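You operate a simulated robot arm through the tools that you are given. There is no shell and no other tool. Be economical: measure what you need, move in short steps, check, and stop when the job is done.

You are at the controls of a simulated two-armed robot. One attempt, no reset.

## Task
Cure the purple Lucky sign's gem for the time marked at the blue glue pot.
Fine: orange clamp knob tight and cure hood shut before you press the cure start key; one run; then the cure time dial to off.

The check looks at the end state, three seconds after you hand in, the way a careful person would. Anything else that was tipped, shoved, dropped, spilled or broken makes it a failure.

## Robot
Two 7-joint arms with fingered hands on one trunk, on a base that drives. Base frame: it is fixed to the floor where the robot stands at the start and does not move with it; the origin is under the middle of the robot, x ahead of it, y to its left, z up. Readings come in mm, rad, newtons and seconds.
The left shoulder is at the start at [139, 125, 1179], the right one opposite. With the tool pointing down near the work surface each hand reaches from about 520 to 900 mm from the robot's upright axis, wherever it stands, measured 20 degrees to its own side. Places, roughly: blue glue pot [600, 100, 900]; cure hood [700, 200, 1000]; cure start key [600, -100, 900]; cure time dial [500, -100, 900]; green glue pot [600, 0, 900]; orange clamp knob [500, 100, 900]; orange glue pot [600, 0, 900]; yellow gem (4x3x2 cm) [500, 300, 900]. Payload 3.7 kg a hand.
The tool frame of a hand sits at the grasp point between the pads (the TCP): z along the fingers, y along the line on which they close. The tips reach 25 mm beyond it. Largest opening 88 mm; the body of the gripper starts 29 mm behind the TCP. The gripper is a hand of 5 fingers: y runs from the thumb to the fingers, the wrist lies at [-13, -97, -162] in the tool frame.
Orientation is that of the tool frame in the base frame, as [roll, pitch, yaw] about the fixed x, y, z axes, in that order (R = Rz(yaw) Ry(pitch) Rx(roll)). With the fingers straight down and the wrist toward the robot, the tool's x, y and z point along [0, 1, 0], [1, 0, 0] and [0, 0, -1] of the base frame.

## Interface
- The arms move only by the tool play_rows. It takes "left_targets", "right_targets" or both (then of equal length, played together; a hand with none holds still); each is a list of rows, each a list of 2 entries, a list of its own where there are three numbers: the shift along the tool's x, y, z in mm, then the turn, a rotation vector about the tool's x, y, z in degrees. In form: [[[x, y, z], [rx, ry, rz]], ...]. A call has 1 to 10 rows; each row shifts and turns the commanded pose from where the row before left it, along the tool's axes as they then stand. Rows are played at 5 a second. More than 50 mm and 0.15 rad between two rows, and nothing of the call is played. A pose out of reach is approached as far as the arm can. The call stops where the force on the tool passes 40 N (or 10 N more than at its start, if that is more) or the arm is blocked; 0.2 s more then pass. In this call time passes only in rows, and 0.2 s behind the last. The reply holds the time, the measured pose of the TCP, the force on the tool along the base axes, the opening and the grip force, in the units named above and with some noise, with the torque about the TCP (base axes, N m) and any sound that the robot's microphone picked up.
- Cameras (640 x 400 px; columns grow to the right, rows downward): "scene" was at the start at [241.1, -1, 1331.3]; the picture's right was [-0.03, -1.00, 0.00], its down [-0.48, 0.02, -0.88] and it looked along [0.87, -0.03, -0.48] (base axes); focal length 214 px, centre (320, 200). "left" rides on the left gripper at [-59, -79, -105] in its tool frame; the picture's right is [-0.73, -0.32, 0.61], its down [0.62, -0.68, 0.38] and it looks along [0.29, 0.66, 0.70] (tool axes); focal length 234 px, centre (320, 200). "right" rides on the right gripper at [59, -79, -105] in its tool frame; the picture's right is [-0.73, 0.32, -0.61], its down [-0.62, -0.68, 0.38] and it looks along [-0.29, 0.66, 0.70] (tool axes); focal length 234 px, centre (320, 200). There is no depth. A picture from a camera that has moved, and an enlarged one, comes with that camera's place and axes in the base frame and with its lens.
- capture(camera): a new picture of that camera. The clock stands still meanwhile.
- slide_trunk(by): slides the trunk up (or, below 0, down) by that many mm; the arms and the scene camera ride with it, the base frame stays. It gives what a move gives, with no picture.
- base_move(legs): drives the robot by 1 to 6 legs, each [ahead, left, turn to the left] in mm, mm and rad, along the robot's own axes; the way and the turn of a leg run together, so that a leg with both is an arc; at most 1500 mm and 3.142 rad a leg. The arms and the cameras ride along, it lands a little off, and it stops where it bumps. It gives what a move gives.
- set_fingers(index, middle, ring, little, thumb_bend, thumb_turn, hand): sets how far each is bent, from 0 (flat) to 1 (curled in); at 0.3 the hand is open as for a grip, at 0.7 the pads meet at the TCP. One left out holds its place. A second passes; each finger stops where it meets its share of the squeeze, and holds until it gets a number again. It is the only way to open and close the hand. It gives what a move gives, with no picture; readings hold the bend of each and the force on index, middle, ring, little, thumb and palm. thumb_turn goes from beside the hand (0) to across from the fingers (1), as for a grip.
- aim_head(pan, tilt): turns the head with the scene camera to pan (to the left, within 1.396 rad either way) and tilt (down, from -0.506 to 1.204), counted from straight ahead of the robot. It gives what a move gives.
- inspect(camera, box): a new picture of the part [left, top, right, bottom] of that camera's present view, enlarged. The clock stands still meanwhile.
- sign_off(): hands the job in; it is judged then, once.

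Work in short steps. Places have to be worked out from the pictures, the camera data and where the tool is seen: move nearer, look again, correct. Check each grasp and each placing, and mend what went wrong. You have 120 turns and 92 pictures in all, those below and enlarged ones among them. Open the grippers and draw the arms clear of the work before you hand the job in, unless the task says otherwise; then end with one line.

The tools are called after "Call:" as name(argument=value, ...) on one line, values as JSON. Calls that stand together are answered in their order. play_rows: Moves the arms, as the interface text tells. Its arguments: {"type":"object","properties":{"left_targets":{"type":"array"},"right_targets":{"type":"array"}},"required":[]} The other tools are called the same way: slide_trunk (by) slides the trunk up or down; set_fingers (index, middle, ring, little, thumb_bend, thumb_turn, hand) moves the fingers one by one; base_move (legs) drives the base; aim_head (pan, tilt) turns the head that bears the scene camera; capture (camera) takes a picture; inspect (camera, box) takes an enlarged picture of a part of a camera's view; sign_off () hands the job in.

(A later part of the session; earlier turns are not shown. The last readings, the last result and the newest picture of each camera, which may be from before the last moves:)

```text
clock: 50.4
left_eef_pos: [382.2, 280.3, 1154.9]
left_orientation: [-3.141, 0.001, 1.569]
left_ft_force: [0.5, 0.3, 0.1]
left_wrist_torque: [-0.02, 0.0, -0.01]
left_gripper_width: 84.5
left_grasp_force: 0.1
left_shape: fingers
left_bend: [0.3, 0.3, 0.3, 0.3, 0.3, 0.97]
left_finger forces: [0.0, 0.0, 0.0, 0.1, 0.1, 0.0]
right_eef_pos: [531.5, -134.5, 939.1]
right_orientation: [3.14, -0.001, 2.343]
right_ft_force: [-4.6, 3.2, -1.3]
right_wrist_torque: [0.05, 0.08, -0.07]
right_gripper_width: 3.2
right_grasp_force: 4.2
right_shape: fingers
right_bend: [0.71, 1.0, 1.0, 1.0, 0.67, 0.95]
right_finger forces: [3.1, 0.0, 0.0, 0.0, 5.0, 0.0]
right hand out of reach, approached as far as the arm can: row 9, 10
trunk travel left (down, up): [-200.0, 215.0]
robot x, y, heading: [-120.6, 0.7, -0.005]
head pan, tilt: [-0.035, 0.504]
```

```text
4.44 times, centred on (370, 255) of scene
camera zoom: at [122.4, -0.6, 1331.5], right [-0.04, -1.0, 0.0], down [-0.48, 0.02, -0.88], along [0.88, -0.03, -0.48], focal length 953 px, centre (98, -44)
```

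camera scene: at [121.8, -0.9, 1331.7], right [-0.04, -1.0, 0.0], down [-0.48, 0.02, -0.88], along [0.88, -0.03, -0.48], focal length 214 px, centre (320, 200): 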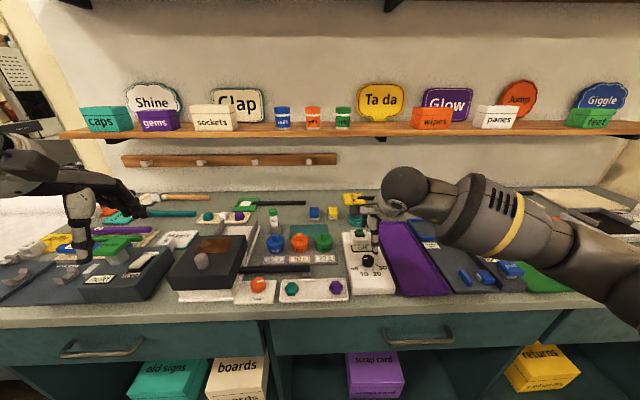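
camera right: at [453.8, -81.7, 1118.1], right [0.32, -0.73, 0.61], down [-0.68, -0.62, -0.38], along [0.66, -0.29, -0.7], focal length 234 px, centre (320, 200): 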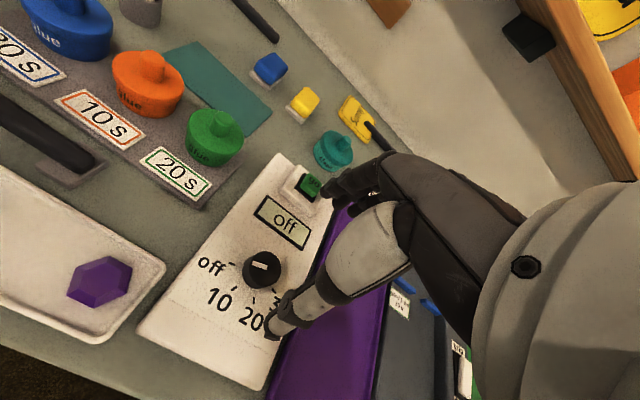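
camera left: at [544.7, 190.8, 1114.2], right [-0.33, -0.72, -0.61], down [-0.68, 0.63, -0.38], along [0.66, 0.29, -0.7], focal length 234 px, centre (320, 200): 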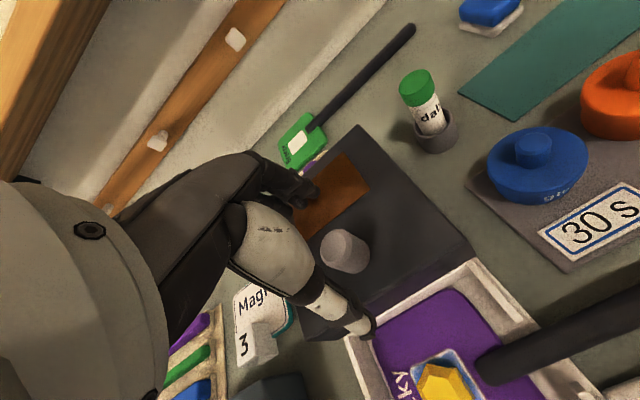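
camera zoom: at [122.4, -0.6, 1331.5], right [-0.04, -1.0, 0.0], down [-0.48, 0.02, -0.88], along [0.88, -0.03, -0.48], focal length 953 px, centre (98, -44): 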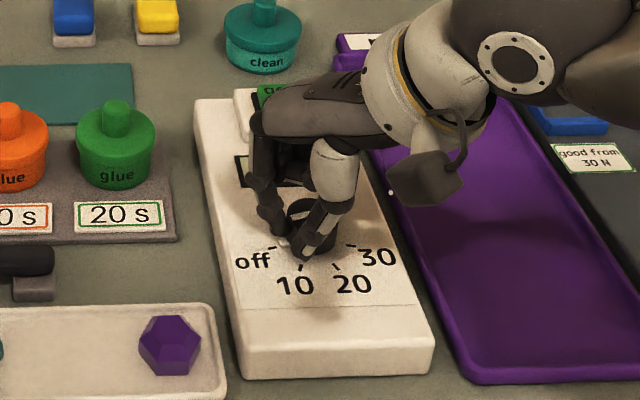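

The hand hit a reach limit at the end and slipped off the dial. I release, lift, and back the base 55 mm so the geometry mirrors the clamp turn that worked.

Call:
set_fingers(hand="right", index=0.42, thumb_bend=0.42)

Call:
play_rows(right_targets=[[[0, 0, -20], [0, 0, 0]], [[0, 0, -30], [0, 0, 8]], [[0, 0, -30], [0, 0, 8]]])

Call:
inspect(camera="scene", box=[310, 210, 430, 300])

Call:
inspect(camera="right", box=[160, 140, 400, 350])

```text
clock: 51.4
left_eef_pos: [382.0, 280.1, 1155.6]
left_orientation: [3.141, 0.001, 1.567]
left_ft_force: [0.3, -0.1, 0.8]
left_wrist_torque: [0.01, 0.01, 0.0]
left_gripper_width: 84.5
left_grasp_force: 0.1
left_shape: fingers
left_bend: [0.3, 0.3, 0.3, 0.3, 0.3, 0.97]
left_finger forces: [0.0, 0.0, 0.0, 0.0, 0.0, 0.0]
right_eef_pos: [531.4, -134.3, 937.3]
right_orientation: [3.141, -0.003, 2.341]
right_ft_force: [0.2, -0.7, 0.5]
right_wrist_torque: [0.02, 0.0, 0.07]
right_gripper_width: 58.6
right_grasp_force: 0.1
right_shape: fingers
right_bend: [0.42, 1.0, 1.0, 1.0, 0.42, 0.97]
right_finger forces: [0.0, 0.1, 0.0, 0.0, 0.0, 0.0]
trunk travel left (down, up): [-200.0, 215.0]
robot x, y, heading: [-120.3, 2.5, -0.001]
head pan, tilt: [-0.035, 0.504]
```

```text
clock: 52.2
left_eef_pos: [381.6, 279.9, 1155.1]
left_orientation: [-3.141, -0.001, 1.568]
left_ft_force: [0.0, -0.6, -1.3]
left_wrist_torque: [-0.02, 0.01, 0.02]
left_gripper_width: 84.5
left_grasp_force: 0.1
left_shape: fingers
left_bend: [0.3, 0.3, 0.3, 0.3, 0.3, 0.97]
left_finger forces: [0.0, 0.0, 0.0, 0.0, 0.0, 0.1]
right_eef_pos: [532.1, -133.8, 1019.8]
right_orientation: [3.141, 0.0, 2.059]
right_ft_force: [-0.1, 0.3, -0.7]
right_wrist_torque: [0.0, -0.02, -0.01]
right_gripper_width: 58.8
right_grasp_force: 0.0
right_shape: fingers
right_bend: [0.42, 1.0, 1.0, 1.0, 0.42, 0.97]
right_finger forces: [0.0, 0.1, 0.1, 0.0, 0.1, 0.0]
trunk travel left (down, up): [-200.0, 215.0]
robot x, y, heading: [-119.4, -1.2, 0.003]
head pan, tilt: [-0.035, 0.504]
```

```text
4.44 times, centred on (370, 255) of scene
camera zoom: at [122.8, -0.9, 1331.4], right [-0.04, -1.0, 0.0], down [-0.48, 0.02, -0.88], along [0.87, -0.03, -0.48], focal length 953 px, centre (98, -44)
```

zoom: 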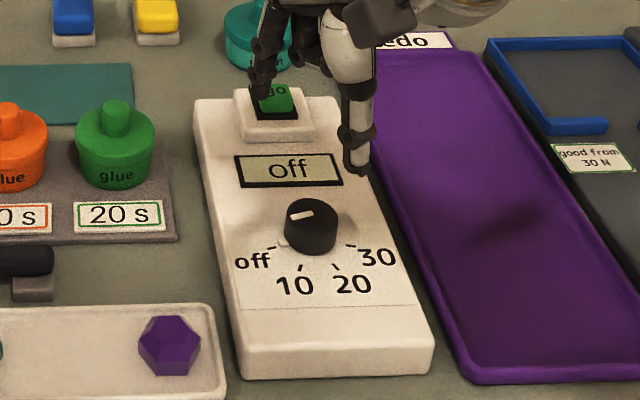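

```text
1.90 times, centred on (280, 245) of right
camera zoom: at [432.4, -118.9, 1124.7], right [0.63, -0.49, 0.61], down [-0.31, -0.87, -0.38], along [0.72, 0.05, -0.7], focal length 446 px, centre (396, 114)
```

zoom: 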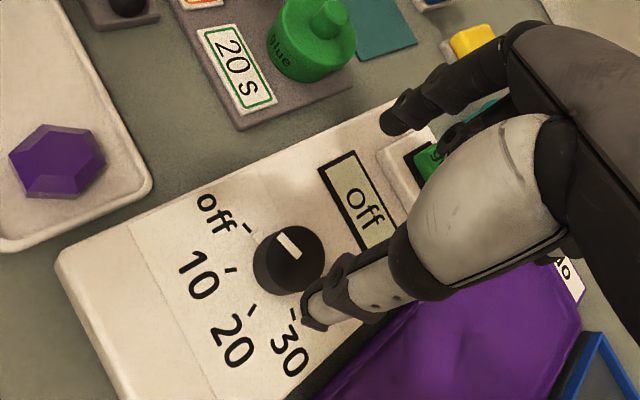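

The dial is still at off, so the pinch slipped sideways when the arm reached its limit. I back the base 55 mm and then re-centre.

Call:
base_move(legs=[[-55, 0, 0]])

Call:
play_rows(right_targets=[[[0, 0, 0], [0, 0, 8]], [[0, 0, 0], [0, 0, 8]], [[0, 0, 0], [0, 0, 8]], [[0, 0, 0], [0, 0, 4]]])

```text
clock: 53.2
left_eef_pos: [327.0, 278.9, 1155.2]
left_orientation: [3.139, 0.001, 1.566]
left_ft_force: [-0.5, 0.2, -0.1]
left_wrist_torque: [0.01, -0.03, 0.03]
left_gripper_width: 84.3
left_grasp_force: 0.2
left_shape: fingers
left_bend: [0.3, 0.3, 0.3, 0.3, 0.3, 0.97]
left_finger forces: [0.1, 0.1, 0.0, 0.0, 0.0, 0.0]
right_eef_pos: [476.8, -133.5, 1019.7]
right_orientation: [3.139, -0.003, 2.064]
right_ft_force: [-0.3, 0.9, -0.4]
right_wrist_torque: [-0.01, -0.02, 0.0]
right_gripper_width: 59.1
right_grasp_force: 0.0
right_shape: fingers
right_bend: [0.42, 1.0, 1.0, 1.0, 0.42, 0.97]
right_finger forces: [0.0, 0.0, 0.0, 0.1, 0.0, 0.0]
trunk travel left (down, up): [-200.0, 215.0]
robot x, y, heading: [-173.4, -0.2, -0.002]
head pan, tilt: [-0.035, 0.504]
```

```text
clock: 54.2
left_eef_pos: [328.3, 280.0, 1153.8]
left_orientation: [3.141, 0.0, 1.568]
left_ft_force: [0.2, -0.2, 0.1]
left_wrist_torque: [0.01, 0.01, 0.01]
left_gripper_width: 84.4
left_grasp_force: 0.0
left_shape: fingers
left_bend: [0.3, 0.3, 0.3, 0.3, 0.3, 0.97]
left_finger forces: [0.0, 0.0, 0.1, 0.1, 0.0, 0.0]
right_eef_pos: [478.1, -133.3, 1017.9]
right_orientation: [3.141, -0.003, 1.571]
right_ft_force: [-0.2, -0.1, -0.5]
right_wrist_torque: [0.02, -0.02, 0.04]
right_gripper_width: 58.9
right_grasp_force: 0.1
right_shape: fingers
right_bend: [0.42, 1.0, 1.0, 1.0, 0.42, 0.97]
right_finger forces: [0.0, 0.0, 0.0, 0.1, 0.1, 0.1]
trunk travel left (down, up): [-200.0, 215.0]
robot x, y, heading: [-170.7, 1.7, 0.0]
head pan, tilt: [-0.035, 0.504]
```

I go back over the dial at height and test how far the hand can turn counter-clockwise before gripping.

Call:
play_rows(right_targets=[[[-4.5, 27, 0], [0, 0, 0]], [[-4.5, 27, 0], [0, 0, 0]], [[0, 0, 20], [0, 0, -8]], [[0, 0, 20], [0, 0, -8]], [[0, 0, 0], [0, 0, -8]], [[0, 0, 0], [0, 0, -8]], [[0, 0, 0], [0, 0, -8]], [[0, 0, 0], [0, 0, -8]], [[0, 0, 0], [0, 0, -8]], [[0, 0, 0], [0, 0, -8]]])

Call:
play_rows(right_targets=[[[0, 0, 0], [0, 0, -8]], [[0, 0, 0], [0, 0, -8]], [[0, 0, 0], [0, 0, -8]], [[0, 0, 0], [0, 0, -8]], [[0, 0, 0], [0, 0, -8]], [[0, 0, 0], [0, 0, -8]], [[0, 0, 0], [0, 0, -8]]])

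```text
clock: 56.4
left_eef_pos: [327.5, 279.6, 1155.7]
left_orientation: [-3.141, 0.001, 1.568]
left_ft_force: [-0.8, 0.3, 0.0]
left_wrist_torque: [0.02, -0.05, -0.02]
left_gripper_width: 84.6
left_grasp_force: 0.1
left_shape: fingers
left_bend: [0.3, 0.3, 0.3, 0.3, 0.3, 0.97]
left_finger forces: [0.0, 0.0, 0.0, 0.0, 0.0, 0.0]
right_eef_pos: [527.1, -136.0, 993.4]
right_orientation: [3.131, 0.034, 2.26]
right_ft_force: [0.2, 0.3, 0.8]
right_wrist_torque: [-0.01, -0.04, 0.01]
right_gripper_width: 58.8
right_grasp_force: 0.1
right_shape: fingers
right_bend: [0.42, 1.0, 1.0, 1.0, 0.42, 0.97]
right_finger forces: [0.0, 0.0, 0.0, 0.0, 0.0, 0.0]
right hand out of reach, approached as far as the arm can: row 7, 8, 9, 10
trunk travel left (down, up): [-200.0, 215.0]
robot x, y, heading: [-169.2, -2.7, 0.0]
head pan, tilt: [-0.035, 0.504]
```

```text
clock: 58.0
left_eef_pos: [328.5, 279.0, 1154.4]
left_orientation: [3.141, -0.002, 1.566]
left_ft_force: [-0.3, -0.5, -0.6]
left_wrist_torque: [-0.02, -0.01, -0.02]
left_gripper_width: 84.5
left_grasp_force: 0.0
left_shape: fingers
left_bend: [0.3, 0.3, 0.3, 0.3, 0.3, 0.97]
left_finger forces: [0.0, 0.0, 0.0, 0.0, 0.0, 0.0]
right_eef_pos: [527.4, -136.5, 991.4]
right_orientation: [3.132, 0.033, 2.26]
right_ft_force: [-0.9, -0.8, 0.6]
right_wrist_torque: [0.02, 0.0, 0.02]
right_gripper_width: 58.8
right_grasp_force: 0.1
right_shape: fingers
right_bend: [0.42, 1.0, 1.0, 1.0, 0.42, 0.97]
right_finger forces: [0.0, 0.0, 0.0, 0.0, 0.0, 0.0]
right hand out of reach, approached as far as the arm can: row 1, 2, 3, 4, 5, 6, 7
trunk travel left (down, up): [-200.0, 215.0]
robot x, y, heading: [-173.2, 1.4, -0.006]
head pan, tilt: [-0.035, 0.504]
```

The right hand's counter-clockwise limit is ~+40° from natural. I test the clockwise side, to use two or three shorter strokes.

Call:
play_rows(right_targets=[[[0, 0, 0], [0, 0, 8]], [[0, 0, 0], [0, 0, 8]], [[0, 0, 0], [0, 0, 8]], [[0, 0, 0], [0, 0, 8]], [[0, 0, 0], [0, 0, 8]], [[0, 0, 0], [0, 0, 8]], [[0, 0, 0], [0, 0, 8]], [[0, 0, 0], [0, 0, 8]], [[0, 0, 0], [0, 0, 8]], [[0, 0, 0], [0, 0, 8]]])

```text
clock: 60.2
left_eef_pos: [328.2, 280.1, 1155.0]
left_orientation: [-3.139, -0.001, 1.567]
left_ft_force: [0.2, 1.0, -0.2]
left_wrist_torque: [-0.04, 0.02, 0.01]
left_gripper_width: 84.4
left_grasp_force: 0.1
left_shape: fingers
left_bend: [0.3, 0.3, 0.3, 0.3, 0.3, 0.97]
left_finger forces: [0.0, 0.1, 0.0, 0.0, 0.0, 0.0]
right_eef_pos: [527.3, -138.4, 991.9]
right_orientation: [3.107, -0.003, 0.861]
right_ft_force: [0.1, 0.5, -0.1]
right_wrist_torque: [0.02, 0.0, -0.05]
right_gripper_width: 58.9
right_grasp_force: 0.0
right_shape: fingers
right_bend: [0.42, 1.0, 1.0, 1.0, 0.42, 0.97]
right_finger forces: [0.1, 0.1, 0.0, 0.0, 0.0, 0.0]
trunk travel left (down, up): [-200.0, 215.0]
robot x, y, heading: [-173.4, 3.6, 0.005]
head pan, tilt: [-0.035, 0.504]
```

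Clockwise is free. I level the hand and continue clockwise to about -115° as the start of a long counter-clockwise stroke.

Call:
play_rows(right_targets=[[[0, 0, 0], [2, 0, 0]], [[0, 0, 0], [0, 0, 8]], [[0, 0, 0], [0, 0, 8]], [[0, 0, 0], [0, 0, 8]], [[0, 0, 0], [0, 0, 8]], [[0, 0, 0], [0, 0, 8]], [[0, 0, 0], [0, 0, 8]], [[0, 0, 0], [0, 0, 8]], [[0, 0, 0], [0, 0, 8]], [[0, 0, 0], [0, 0, 8]]])

Call:
capture(camera="scene")

Call:
inspect(camera="right", box=[160, 140, 400, 350])

```text
clock: 62.4
left_eef_pos: [329.2, 281.0, 1154.2]
left_orientation: [-3.139, 0.0, 1.568]
left_ft_force: [-0.2, -0.1, 0.3]
left_wrist_torque: [0.0, 0.01, 0.04]
left_gripper_width: 84.2
left_grasp_force: 0.0
left_shape: fingers
left_bend: [0.3, 0.3, 0.3, 0.3, 0.3, 0.97]
left_finger forces: [0.1, 0.0, 0.0, 0.1, 0.0, 0.0]
right_eef_pos: [529.0, -137.8, 991.5]
right_orientation: [-3.14, -0.001, -0.396]
right_ft_force: [0.1, 0.0, -0.3]
right_wrist_torque: [0.03, 0.04, -0.03]
right_gripper_width: 58.8
right_grasp_force: 0.0
right_shape: fingers
right_bend: [0.42, 1.0, 1.0, 1.0, 0.42, 0.97]
right_finger forces: [0.0, 0.0, 0.1, 0.1, 0.1, 0.0]
trunk travel left (down, up): [-200.0, 215.0]
robot x, y, heading: [-173.7, 0.4, 0.001]
head pan, tilt: [-0.035, 0.504]
```

```text
38 pictures are left
camera scene: at [69.4, -0.9, 1331.3], right [-0.04, -1.0, 0.0], down [-0.48, 0.02, -0.88], along [0.87, -0.03, -0.48], focal length 214 px, centre (320, 200)
```

scene: 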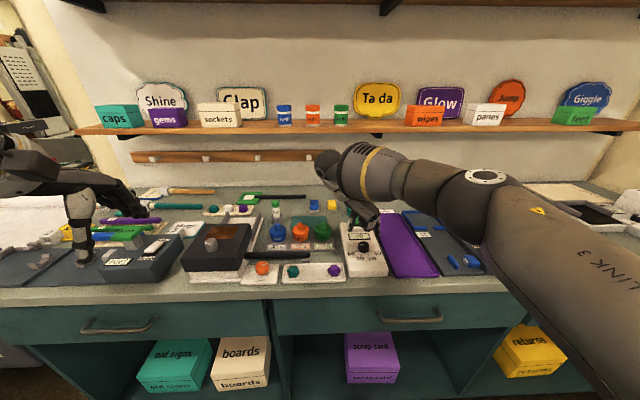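

```text
1.90 times, centred on (280, 245) of right
camera zoom: at [611.1, -87.1, 1098.3], right [-0.8, -0.02, 0.61], down [-0.31, 0.87, -0.38], along [-0.52, -0.49, -0.7], focal length 446 px, centre (396, 114)
```

zoom: 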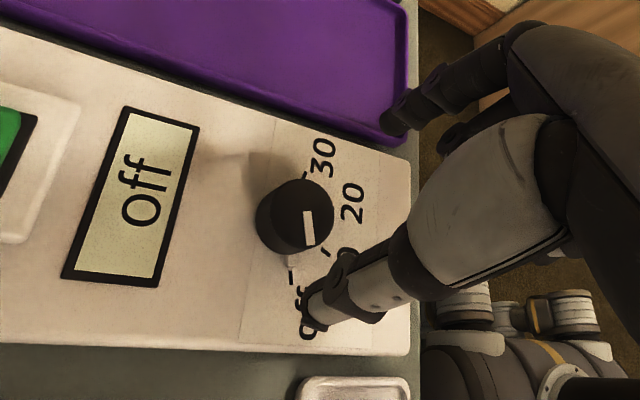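

Now I am at -113°. The dial computes to [531.5,-143] from this view. I centre the hand and descend to just above the panel.

Call:
play_rows(right_targets=[[[5, 3.3, 0], [0, 0, 0]], [[0, 0, 30], [0, 0, 0]], [[0, 0, 20], [0, 0, 0]]])

Call:
inspect(camera="right", box=[180, 160, 360, 350])

```text
clock: 63.2
left_eef_pos: [329.7, 279.4, 1155.0]
left_orientation: [3.14, 0.002, 1.567]
left_ft_force: [0.3, -0.3, -0.4]
left_wrist_torque: [0.0, -0.01, 0.02]
left_gripper_width: 84.7
left_grasp_force: 0.1
left_shape: fingers
left_bend: [0.3, 0.3, 0.3, 0.3, 0.3, 0.97]
left_finger forces: [0.0, 0.0, 0.0, 0.0, 0.0, 0.0]
right_eef_pos: [531.2, -142.9, 941.1]
right_orientation: [-3.139, 0.0, -0.393]
right_ft_force: [0.4, -0.6, -0.3]
right_wrist_torque: [-0.01, 0.0, -0.01]
right_gripper_width: 58.7
right_grasp_force: 0.0
right_shape: fingers
right_bend: [0.42, 1.0, 1.0, 1.0, 0.42, 0.97]
right_finger forces: [0.0, 0.1, 0.1, 0.0, 0.1, 0.0]
trunk travel left (down, up): [-200.0, 215.0]
robot x, y, heading: [-169.6, -0.7, -0.003]
head pan, tilt: [-0.035, 0.504]
```

```text
2.11 times, centred on (270, 255) of right
camera zoom: at [614.0, -93.2, 1047.5], right [-0.79, -0.02, 0.61], down [-0.32, 0.87, -0.38], along [-0.52, -0.49, -0.7], focal length 493 px, centre (425, 84)
```

zoom: 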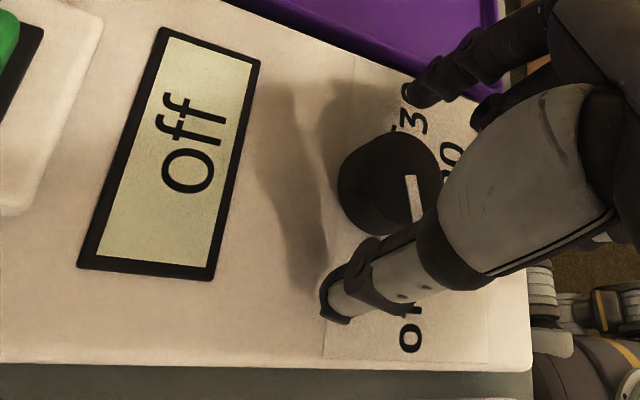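

The dial is centred. I turn 16° more clockwise so the thumb stays clear of the pointer nub, lower 3 mm and pinch more firmly.

Call:
play_rows(right_targets=[[[0, 0, 0], [0, 0, 8]], [[0, 0, 0], [0, 0, 8]], [[0, 0, 3], [0, 0, 0]]])

Call:
set_fingers(hand="right", index=0.78, thumb_bend=0.78)

Call:
inspect(camera="right", box=[180, 160, 360, 350])

```text
clock: 64.0
left_eef_pos: [328.4, 280.2, 1155.6]
left_orientation: [3.141, 0.001, 1.568]
left_ft_force: [-0.3, -0.1, -0.2]
left_wrist_torque: [0.05, 0.01, 0.05]
left_gripper_width: 84.6
left_grasp_force: 0.1
left_shape: fingers
left_bend: [0.3, 0.3, 0.3, 0.3, 0.3, 0.97]
left_finger forces: [0.0, 0.0, 0.0, 0.0, 0.0, 0.0]
right_eef_pos: [531.2, -144.0, 939.2]
right_orientation: [-3.14, 0.0, -0.672]
right_ft_force: [-0.5, 0.2, -0.3]
right_wrist_torque: [-0.01, -0.03, -0.02]
right_gripper_width: 58.8
right_grasp_force: 0.0
right_shape: fingers
right_bend: [0.42, 1.0, 1.0, 1.0, 0.42, 0.97]
right_finger forces: [0.0, 0.0, 0.0, 0.0, 0.1, 0.0]
trunk travel left (down, up): [-200.0, 215.0]
robot x, y, heading: [-172.9, 2.0, -0.0]
head pan, tilt: [-0.035, 0.504]
```

```text
clock: 65.0
left_eef_pos: [329.3, 280.5, 1154.2]
left_orientation: [-3.139, -0.002, 1.568]
left_ft_force: [-0.6, -0.2, -0.4]
left_wrist_torque: [0.02, 0.03, -0.01]
left_gripper_width: 84.6
left_grasp_force: 0.0
left_shape: fingers
left_bend: [0.3, 0.3, 0.3, 0.3, 0.3, 0.97]
left_finger forces: [0.1, 0.1, 0.1, 0.1, 0.1, 0.0]
right_eef_pos: [531.5, -142.0, 939.3]
right_orientation: [-3.141, 0.001, -0.671]
right_ft_force: [2.0, 3.4, -2.1]
right_wrist_torque: [0.06, -0.02, 0.01]
right_gripper_width: 20.4
right_grasp_force: 11.9
right_shape: fingers
right_bend: [0.56, 1.0, 1.0, 1.0, 0.63, 0.97]
right_finger forces: [10.0, 0.0, 0.0, 0.0, 14.2, 0.0]
trunk travel left (down, up): [-200.0, 215.0]
robot x, y, heading: [-174.1, -0.5, 0.001]
head pan, tilt: [-0.035, 0.504]
```

```text
2.11 times, centred on (270, 255) of right
camera zoom: at [624.5, -116.8, 1043.8], right [-0.77, 0.2, 0.61], down [-0.06, 0.92, -0.38], along [-0.64, -0.33, -0.7], focal length 493 px, centre (425, 84)
```

zoom: 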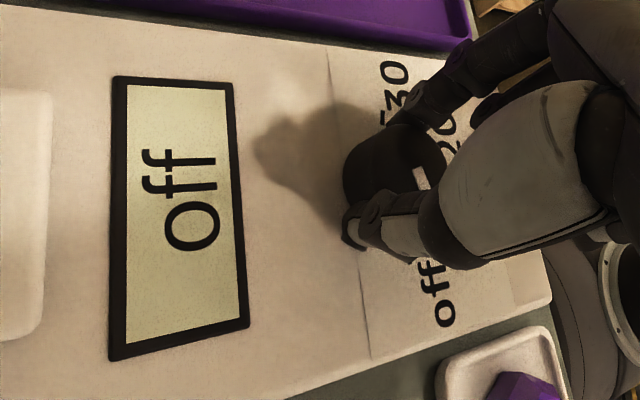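

A firm 12 N grip. I turn counter-clockwise 24° and check the dial is following.

Call:
play_rows(right_targets=[[[0, 0, 0], [0, 0, -8]], [[0, 0, 0], [0, 0, -8]], [[0, 0, 0], [0, 0, -8]]])

Call:
inspect(camera="right", box=[180, 160, 360, 350])

```text
clock: 65.8
left_eef_pos: [328.8, 280.1, 1154.6]
left_orientation: [-3.138, -0.001, 1.568]
left_ft_force: [-0.4, -0.3, -0.3]
left_wrist_torque: [0.01, -0.02, 0.0]
left_gripper_width: 84.8
left_grasp_force: 0.1
left_shape: fingers
left_bend: [0.3, 0.3, 0.3, 0.3, 0.3, 0.97]
left_finger forces: [0.0, 0.1, 0.0, 0.1, 0.0, 0.1]
right_eef_pos: [531.4, -142.4, 938.8]
right_orientation: [-3.139, -0.001, -0.25]
right_ft_force: [-1.2, 2.5, -3.3]
right_wrist_torque: [0.05, 0.0, -0.03]
right_gripper_width: 20.4
right_grasp_force: 11.9
right_shape: fingers
right_bend: [0.56, 1.0, 1.0, 1.0, 0.63, 0.97]
right_finger forces: [10.5, 0.0, 0.1, 0.0, 12.8, 0.1]
trunk travel left (down, up): [-200.0, 215.0]
robot x, y, heading: [-175.5, -0.8, -0.002]
head pan, tilt: [-0.035, 0.504]
```

```text
2.11 times, centred on (270, 255) of right
camera zoom: at [605.5, -80.8, 1044.0], right [-0.78, -0.13, 0.61], down [-0.44, 0.82, -0.38], along [-0.44, -0.56, -0.7], focal length 493 px, centre (425, 84)
```

zoom: 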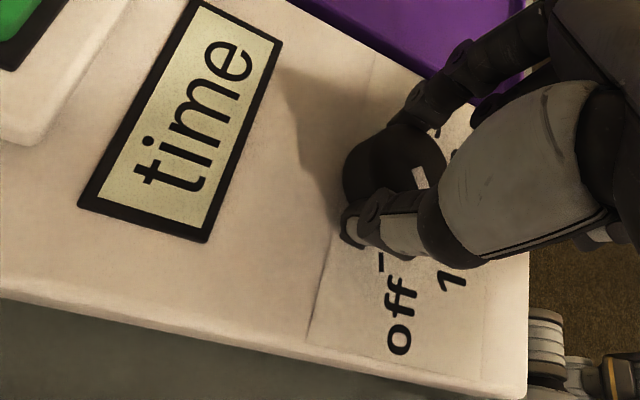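

The display changed to "time", so the dial follows. I turn 80° more.

Call:
play_rows(right_targets=[[[0, 0, 0], [0, 0, -8]], [[0, 0, 0], [0, 0, -8]], [[0, 0, 0], [0, 0, -8]], [[0, 0, 0], [0, 0, -8]], [[0, 0, 0], [0, 0, -8]], [[0, 0, 0], [0, 0, -8]], [[0, 0, 0], [0, 0, -8]], [[0, 0, 0], [0, 0, -8]], [[0, 0, 0], [0, 0, -8]], [[0, 0, 0], [0, 0, -8]]])

Call:
inspect(camera="right", box=[160, 120, 400, 350])

```text
clock: 68.0
left_eef_pos: [327.9, 278.9, 1155.4]
left_orientation: [-3.14, -0.001, 1.567]
left_ft_force: [0.2, -0.4, -0.5]
left_wrist_torque: [0.01, -0.01, 0.01]
left_gripper_width: 84.6
left_grasp_force: 0.1
left_shape: fingers
left_bend: [0.3, 0.3, 0.3, 0.3, 0.3, 0.97]
left_finger forces: [0.0, 0.1, 0.0, 0.0, 0.0, 0.0]
right_eef_pos: [532.3, -142.0, 939.2]
right_orientation: [-3.141, -0.002, 1.144]
right_ft_force: [-2.3, -3.7, -4.7]
right_wrist_torque: [-0.11, -0.01, -0.03]
right_gripper_width: 20.3
right_grasp_force: 10.8
right_shape: fingers
right_bend: [0.55, 1.0, 1.0, 1.0, 0.64, 0.98]
right_finger forces: [10.8, 0.1, 0.1, 0.0, 11.1, 0.1]
trunk travel left (down, up): [-200.0, 215.0]
robot x, y, heading: [-173.2, 1.4, 0.001]
head pan, tilt: [-0.035, 0.504]
```

```text
1.74 times, centred on (280, 235) of right
camera zoom: at [481.7, -57.3, 1044.3], right [-0.01, -0.8, 0.61], down [-0.88, -0.29, -0.38], along [0.48, -0.53, -0.7], focal length 407 px, centre (390, 139)
```

zoom: 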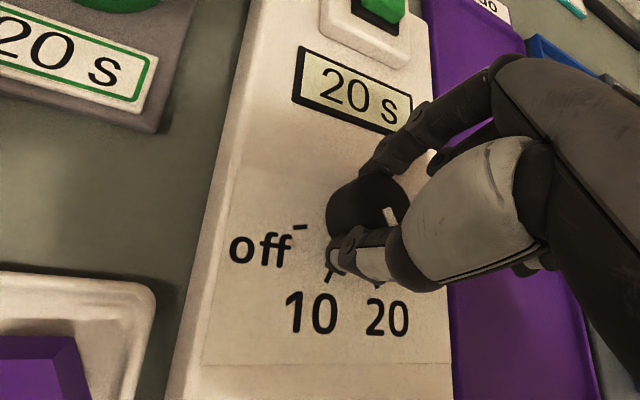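

Display shows 20 s at 104° turned, consistent with 53° per mark. I turn 54° more to reach 30.

Call:
play_rows(right_targets=[[[0, 0, 0], [0, 0, -8]], [[0, 0, 0], [0, 0, -8]], [[0, 0, 0], [0, 0, -8]], [[0, 0, 0], [0, 0, -8]], [[0, 0, 0], [0, 0, -8]], [[0, 0, 0], [0, 0, -8]], [[0, 0, 0], [0, 0, -6]]])

Call:
inspect(camera="right", box=[160, 120, 400, 350])

```text
clock: 69.6
left_eef_pos: [328.8, 279.0, 1154.6]
left_orientation: [-3.141, 0.0, 1.568]
left_ft_force: [0.1, -0.9, -0.1]
left_wrist_torque: [0.0, 0.01, -0.01]
left_gripper_width: 84.4
left_grasp_force: 0.1
left_shape: fingers
left_bend: [0.3, 0.3, 0.3, 0.3, 0.3, 0.97]
left_finger forces: [0.1, 0.0, 0.0, 0.0, 0.0, 0.0]
right_eef_pos: [531.4, -142.0, 939.5]
right_orientation: [3.137, -0.001, 2.089]
right_ft_force: [-0.7, -4.8, -4.5]
right_wrist_torque: [-0.06, 0.0, -0.03]
right_gripper_width: 18.7
right_grasp_force: 9.9
right_shape: fingers
right_bend: [0.56, 1.0, 1.0, 1.0, 0.64, 0.98]
right_finger forces: [7.9, 0.0, 0.1, 0.0, 11.2, 0.0]
trunk travel left (down, up): [-200.0, 215.0]
robot x, y, heading: [-172.0, -0.1, 0.002]
head pan, tilt: [-0.035, 0.504]
```

```text
1.74 times, centred on (280, 235) of right
camera zoom: at [431.8, -130.6, 1044.4], right [0.64, -0.47, 0.61], down [-0.28, -0.88, -0.39], along [0.72, 0.08, -0.69], focal length 407 px, centre (390, 139)
```

zoom: 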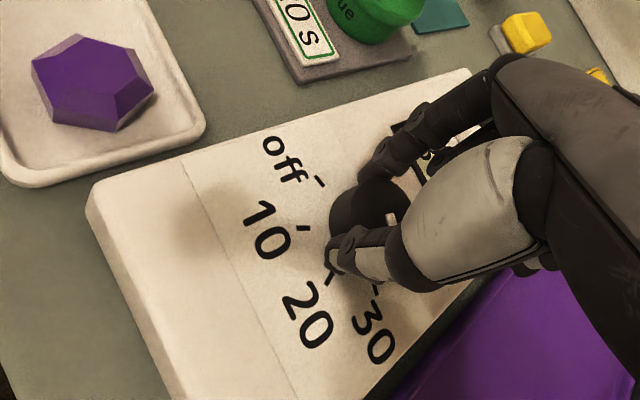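

I release, lift and read the display.

Call:
set_fingers(hand="right", index=0.44, thumb_bend=0.44)

Call:
play_rows(right_targets=[[[0, 0, -20], [0, 0, 0]], [[0, 0, -40], [0, 0, 8]], [[0, 0, -20], [0, 0, 8]], [[0, 0, 0], [0, 0, 8]], [[0, 0, 0], [0, 0, 5.6]]])

Call:
inspect(camera="right", box=[160, 120, 400, 350])

```text
clock: 70.6
left_eef_pos: [328.9, 280.3, 1156.0]
left_orientation: [-3.141, -0.001, 1.568]
left_ft_force: [-0.2, 0.0, -0.6]
left_wrist_torque: [0.0, -0.01, 0.01]
left_gripper_width: 84.4
left_grasp_force: 0.0
left_shape: fingers
left_bend: [0.3, 0.3, 0.3, 0.3, 0.3, 0.97]
left_finger forces: [0.0, 0.0, 0.0, 0.0, 0.1, 0.1]
right_eef_pos: [531.7, -142.4, 939.3]
right_orientation: [3.14, -0.002, 2.086]
right_ft_force: [-0.8, 0.3, -0.3]
right_wrist_torque: [0.0, 0.02, 0.02]
right_gripper_width: 54.2
right_grasp_force: 0.0
right_shape: fingers
right_bend: [0.44, 1.0, 1.0, 1.0, 0.44, 0.98]
right_finger forces: [0.1, 0.0, 0.0, 0.0, 0.0, 0.0]
trunk travel left (down, up): [-200.0, 215.0]
robot x, y, heading: [-174.7, -2.2, -0.001]
head pan, tilt: [-0.035, 0.504]
```

```text
clock: 71.8
left_eef_pos: [329.1, 279.5, 1154.9]
left_orientation: [-3.141, -0.001, 1.567]
left_ft_force: [0.2, 0.4, 0.5]
left_wrist_torque: [-0.03, -0.01, 0.06]
left_gripper_width: 84.6
left_grasp_force: 0.1
left_shape: fingers
left_bend: [0.3, 0.3, 0.3, 0.3, 0.3, 0.97]
left_finger forces: [0.0, 0.1, 0.0, 0.0, 0.0, 0.0]
right_eef_pos: [531.0, -142.7, 1019.0]
right_orientation: [3.14, -0.002, 1.565]
right_ft_force: [-0.9, -0.1, -1.0]
right_wrist_torque: [-0.03, -0.04, 0.01]
right_gripper_width: 54.4
right_grasp_force: 0.0
right_shape: fingers
right_bend: [0.44, 1.0, 1.0, 1.0, 0.44, 0.98]
right_finger forces: [0.1, 0.0, 0.0, 0.0, 0.1, 0.1]
trunk travel left (down, up): [-200.0, 215.0]
robot x, y, heading: [-169.5, 1.8, -0.004]
head pan, tilt: [-0.035, 0.504]
```

```text
1.74 times, centred on (280, 235) of right
camera zoom: at [450.2, -83.1, 1125.3], right [0.32, -0.73, 0.61], down [-0.68, -0.62, -0.39], along [0.66, -0.29, -0.7], focal length 407 px, centre (390, 139)
```

zoom: 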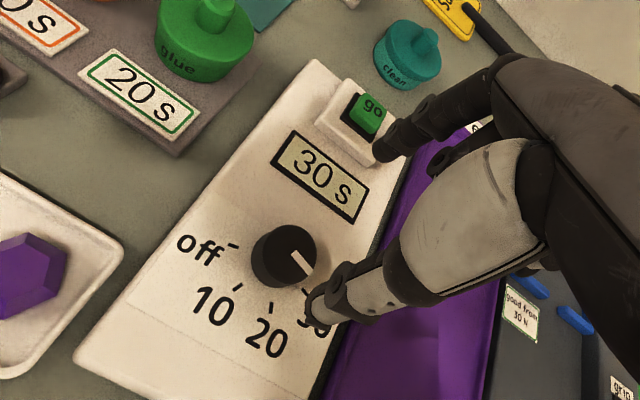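

Display: 30 s. I close the index–thumb tip into a poker and move above the go key at ~[642,-141].

Call:
set_fingers(hand="right", index=0.7, thumb_bend=0.7)

Call:
play_rows(right_targets=[[[1, 37, 0], [0, 0, 0]], [[1, 37, 0], [0, 0, 0]], [[0, 37, 15], [0, 0, 0]]])

Call:
inspect(camera="right", box=[200, 120, 440, 350])

Call:
inspect(camera="scene", box=[310, 190, 430, 280])

```text
clock: 72.8
left_eef_pos: [328.1, 279.5, 1154.6]
left_orientation: [-3.141, 0.0, 1.567]
left_ft_force: [-0.7, 0.5, 0.3]
left_wrist_torque: [-0.01, 0.01, 0.0]
left_gripper_width: 84.8
left_grasp_force: 0.1
left_shape: fingers
left_bend: [0.3, 0.3, 0.3, 0.3, 0.3, 0.97]
left_finger forces: [0.1, 0.0, 0.0, 0.0, 0.0, 0.0]
right_eef_pos: [531.0, -141.6, 1020.2]
right_orientation: [3.139, -0.001, 1.568]
right_ft_force: [-0.6, -0.7, -0.4]
right_wrist_torque: [0.01, -0.02, 0.02]
right_gripper_width: 0.0
right_grasp_force: 0.1
right_shape: fingers
right_bend: [0.7, 1.0, 1.0, 1.0, 0.7, 0.98]
right_finger forces: [0.0, 0.0, 0.0, 0.0, 0.0, 0.0]
trunk travel left (down, up): [-200.0, 215.0]
robot x, y, heading: [-171.3, -1.5, -0.001]
head pan, tilt: [-0.035, 0.504]
```

```text
clock: 73.6
left_eef_pos: [330.0, 280.2, 1153.8]
left_orientation: [-3.141, 0.0, 1.569]
left_ft_force: [-1.3, -0.3, 0.1]
left_wrist_torque: [-0.01, -0.02, 0.0]
left_gripper_width: 84.4
left_grasp_force: 0.2
left_shape: fingers
left_bend: [0.3, 0.3, 0.3, 0.3, 0.3, 0.97]
left_finger forces: [0.1, 0.0, 0.0, 0.0, 0.0, 0.0]
right_eef_pos: [644.9, -138.3, 1003.9]
right_orientation: [-3.14, -0.002, 1.571]
right_ft_force: [0.9, 0.1, -0.1]
right_wrist_torque: [0.01, -0.01, -0.04]
right_gripper_width: 0.0
right_grasp_force: 0.0
right_shape: fingers
right_bend: [0.7, 1.0, 1.0, 1.0, 0.7, 0.98]
right_finger forces: [0.1, 0.0, 0.0, 0.1, 0.0, 0.0]
trunk travel left (down, up): [-200.0, 215.0]
robot x, y, heading: [-169.7, 3.0, -0.0]
head pan, tilt: [-0.035, 0.504]
```

```text
1.74 times, centred on (320, 235) of right
camera zoom: at [564.3, -80.5, 1109.5], right [0.32, -0.73, 0.61], down [-0.68, -0.62, -0.38], along [0.66, -0.29, -0.7], focal length 407 px, centre (320, 139)
```

zoom: 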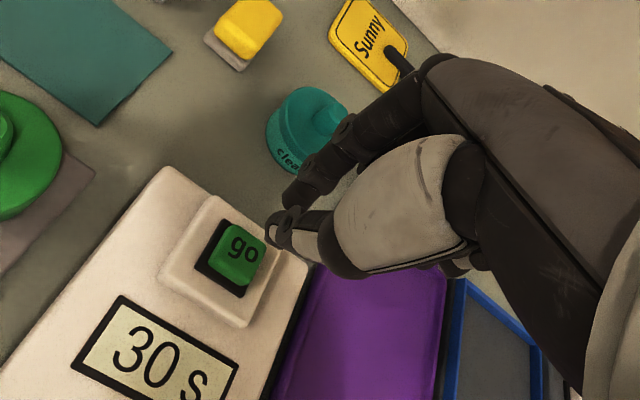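

```text
4.44 times, centred on (370, 235) of scene
camera zoom: at [70.6, -0.4, 1330.9], right [-0.04, -1.0, 0.0], down [-0.48, 0.02, -0.87], along [0.87, -0.03, -0.48], focal length 953 px, centre (98, 44)
```

zoom: 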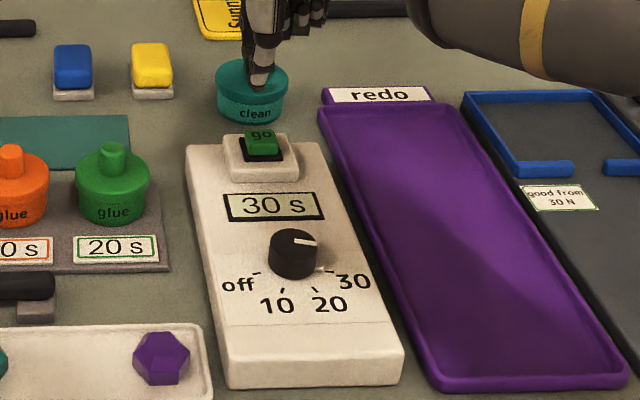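

Key triangulates to ~[647.5,-141.5,931]. I shift to put the poker tip over it and descend 35 mm to check alignment.

Call:
play_rows(right_targets=[[[-5, 4, 18], [0, 0, 0]], [[0, 0, 17], [0, 0, 0]]])

Call:
inspect(camera="right", box=[200, 140, 400, 320])

Call:
inspect(camera="scene", box=[320, 190, 400, 250])

```text
clock: 74.2
left_eef_pos: [328.6, 279.2, 1153.3]
left_orientation: [-3.141, 0.0, 1.568]
left_ft_force: [-1.1, 0.5, 0.3]
left_wrist_torque: [0.01, -0.02, 0.0]
left_gripper_width: 84.5
left_grasp_force: 0.1
left_shape: fingers
left_bend: [0.3, 0.3, 0.3, 0.3, 0.3, 0.97]
left_finger forces: [0.0, 0.0, 0.0, 0.0, 0.1, 0.0]
right_eef_pos: [646.8, -146.6, 970.1]
right_orientation: [3.14, -0.002, 1.568]
right_ft_force: [-1.5, -0.6, 0.2]
right_wrist_torque: [0.01, 0.01, 0.01]
right_gripper_width: 0.0
right_grasp_force: 0.1
right_shape: fingers
right_bend: [0.7, 1.0, 1.0, 1.0, 0.7, 0.98]
right_finger forces: [0.0, 0.0, 0.0, 0.0, 0.1, 0.0]
trunk travel left (down, up): [-200.0, 215.0]
robot x, y, heading: [-173.8, 0.3, -0.004]
head pan, tilt: [-0.035, 0.504]
```

```text
2.22 times, centred on (300, 230) of right
camera zoom: at [565.4, -87.4, 1074.7], right [0.32, -0.73, 0.61], down [-0.68, -0.62, -0.39], along [0.66, -0.29, -0.7], focal length 520 px, centre (364, 133)
```

zoom: 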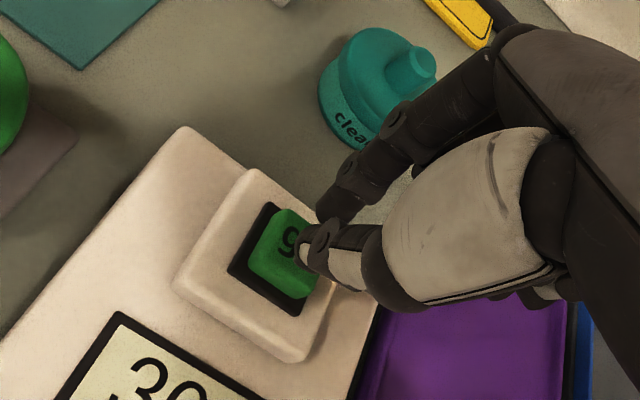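

```text
6.67 times, centred on (360, 220) of scene
camera zoom: at [69.4, -1.2, 1331.3], right [-0.04, -1.0, 0.0], down [-0.48, 0.02, -0.88], along [0.87, -0.03, -0.48], focal length 1430 px, centre (53, 67)
```

zoom: 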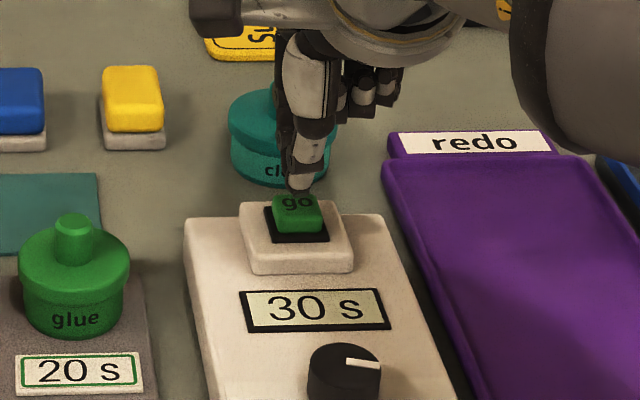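

The tip sits directly over the key. I press down in small steps, 14 mm.

Call:
play_rows(right_targets=[[[1, -1, 5], [0, 0, 0]], [[0, 0, 4], [0, 0, 0]], [[0, 0, 3], [0, 0, 0]], [[0, 0, 2], [0, 0, 0]]])

Call:
inspect(camera="scene", box=[320, 190, 400, 250])

```text
clock: 75.2
left_eef_pos: [328.8, 279.6, 1155.6]
left_orientation: [-3.139, 0.001, 1.567]
left_ft_force: [-0.1, 0.3, -0.1]
left_wrist_torque: [0.03, -0.06, -0.01]
left_gripper_width: 84.9
left_grasp_force: 0.0
left_shape: fingers
left_bend: [0.3, 0.3, 0.3, 0.3, 0.3, 0.97]
left_finger forces: [0.0, 0.1, 0.0, 0.1, 0.1, 0.1]
right_eef_pos: [645.0, -144.7, 956.1]
right_orientation: [3.139, -0.002, 1.569]
right_ft_force: [0.3, 0.8, 3.1]
right_wrist_torque: [0.05, 0.04, 0.03]
right_gripper_width: 0.0
right_grasp_force: 1.5
right_shape: fingers
right_bend: [0.7, 1.0, 1.0, 1.0, 0.7, 0.98]
right_finger forces: [0.0, 0.1, 0.0, 0.0, 2.1, 0.0]
trunk travel left (down, up): [-200.0, 215.0]
robot x, y, heading: [-168.4, 5.7, -0.003]
head pan, tilt: [-0.035, 0.504]
heard: click
```

```text
6.67 times, centred on (360, 220) of scene
camera zoom: at [69.0, -1.1, 1331.5], right [-0.04, -1.0, 0.0], down [-0.48, 0.02, -0.88], along [0.87, -0.03, -0.48], focal length 1430 px, centre (53, 67)
```

zoom: 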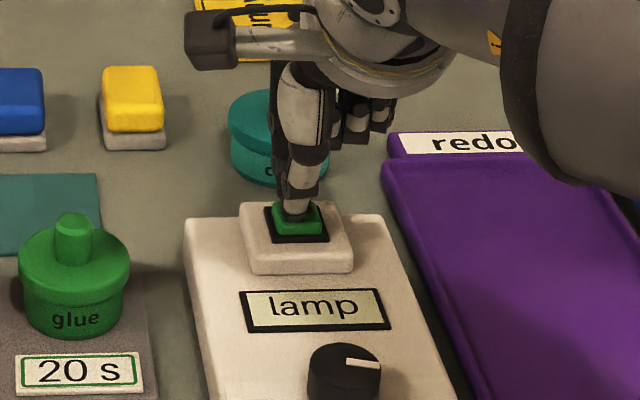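

A click, and the display shows "lamp", so the run has started. I lift straight off the key and bring the hand back over the dial while it runs.

Call:
play_rows(right_targets=[[[0, 0, -15], [0, 0, 0]], [[0, 0, -30], [0, 0, 0]], [[0, 0, -20], [0, 0, 0]], [[0, -35, 0], [0, 0, -7.3]], [[0, -35, 0], [0, 0, -7.3]]])

Call:
inspect(camera="scene", box=[310, 190, 430, 280])

```text
clock: 76.4
left_eef_pos: [327.6, 280.0, 1156.5]
left_orientation: [-3.142, 0.001, 1.568]
left_ft_force: [-0.3, 0.9, -1.0]
left_wrist_torque: [0.03, -0.01, 0.0]
left_gripper_width: 84.5
left_grasp_force: 0.1
left_shape: fingers
left_bend: [0.3, 0.3, 0.3, 0.3, 0.3, 0.97]
left_finger forces: [0.0, 0.0, 0.0, 0.0, 0.0, 0.0]
right_eef_pos: [574.8, -148.9, 1021.9]
right_orientation: [3.139, -0.002, 1.826]
right_ft_force: [-0.2, 0.1, 0.8]
right_wrist_torque: [0.0, 0.03, -0.02]
right_gripper_width: 0.2
right_grasp_force: 0.1
right_shape: fingers
right_bend: [0.7, 1.0, 1.0, 1.0, 0.7, 0.98]
right_finger forces: [0.0, 0.0, 0.0, 0.0, 0.0, 0.0]
trunk travel left (down, up): [-200.0, 215.0]
robot x, y, heading: [-170.7, 2.0, -0.006]
head pan, tilt: [-0.035, 0.504]
```

```text
4.44 times, centred on (370, 235) of scene
camera zoom: at [68.9, -1.5, 1331.4], right [-0.04, -1.0, 0.0], down [-0.48, 0.02, -0.88], along [0.87, -0.03, -0.48], focal length 953 px, centre (98, 44)
```

zoom: 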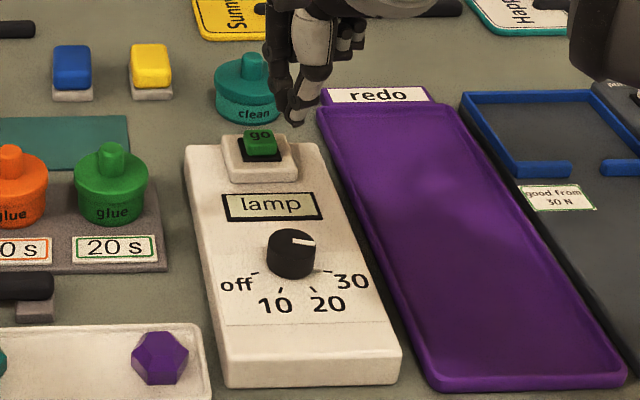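

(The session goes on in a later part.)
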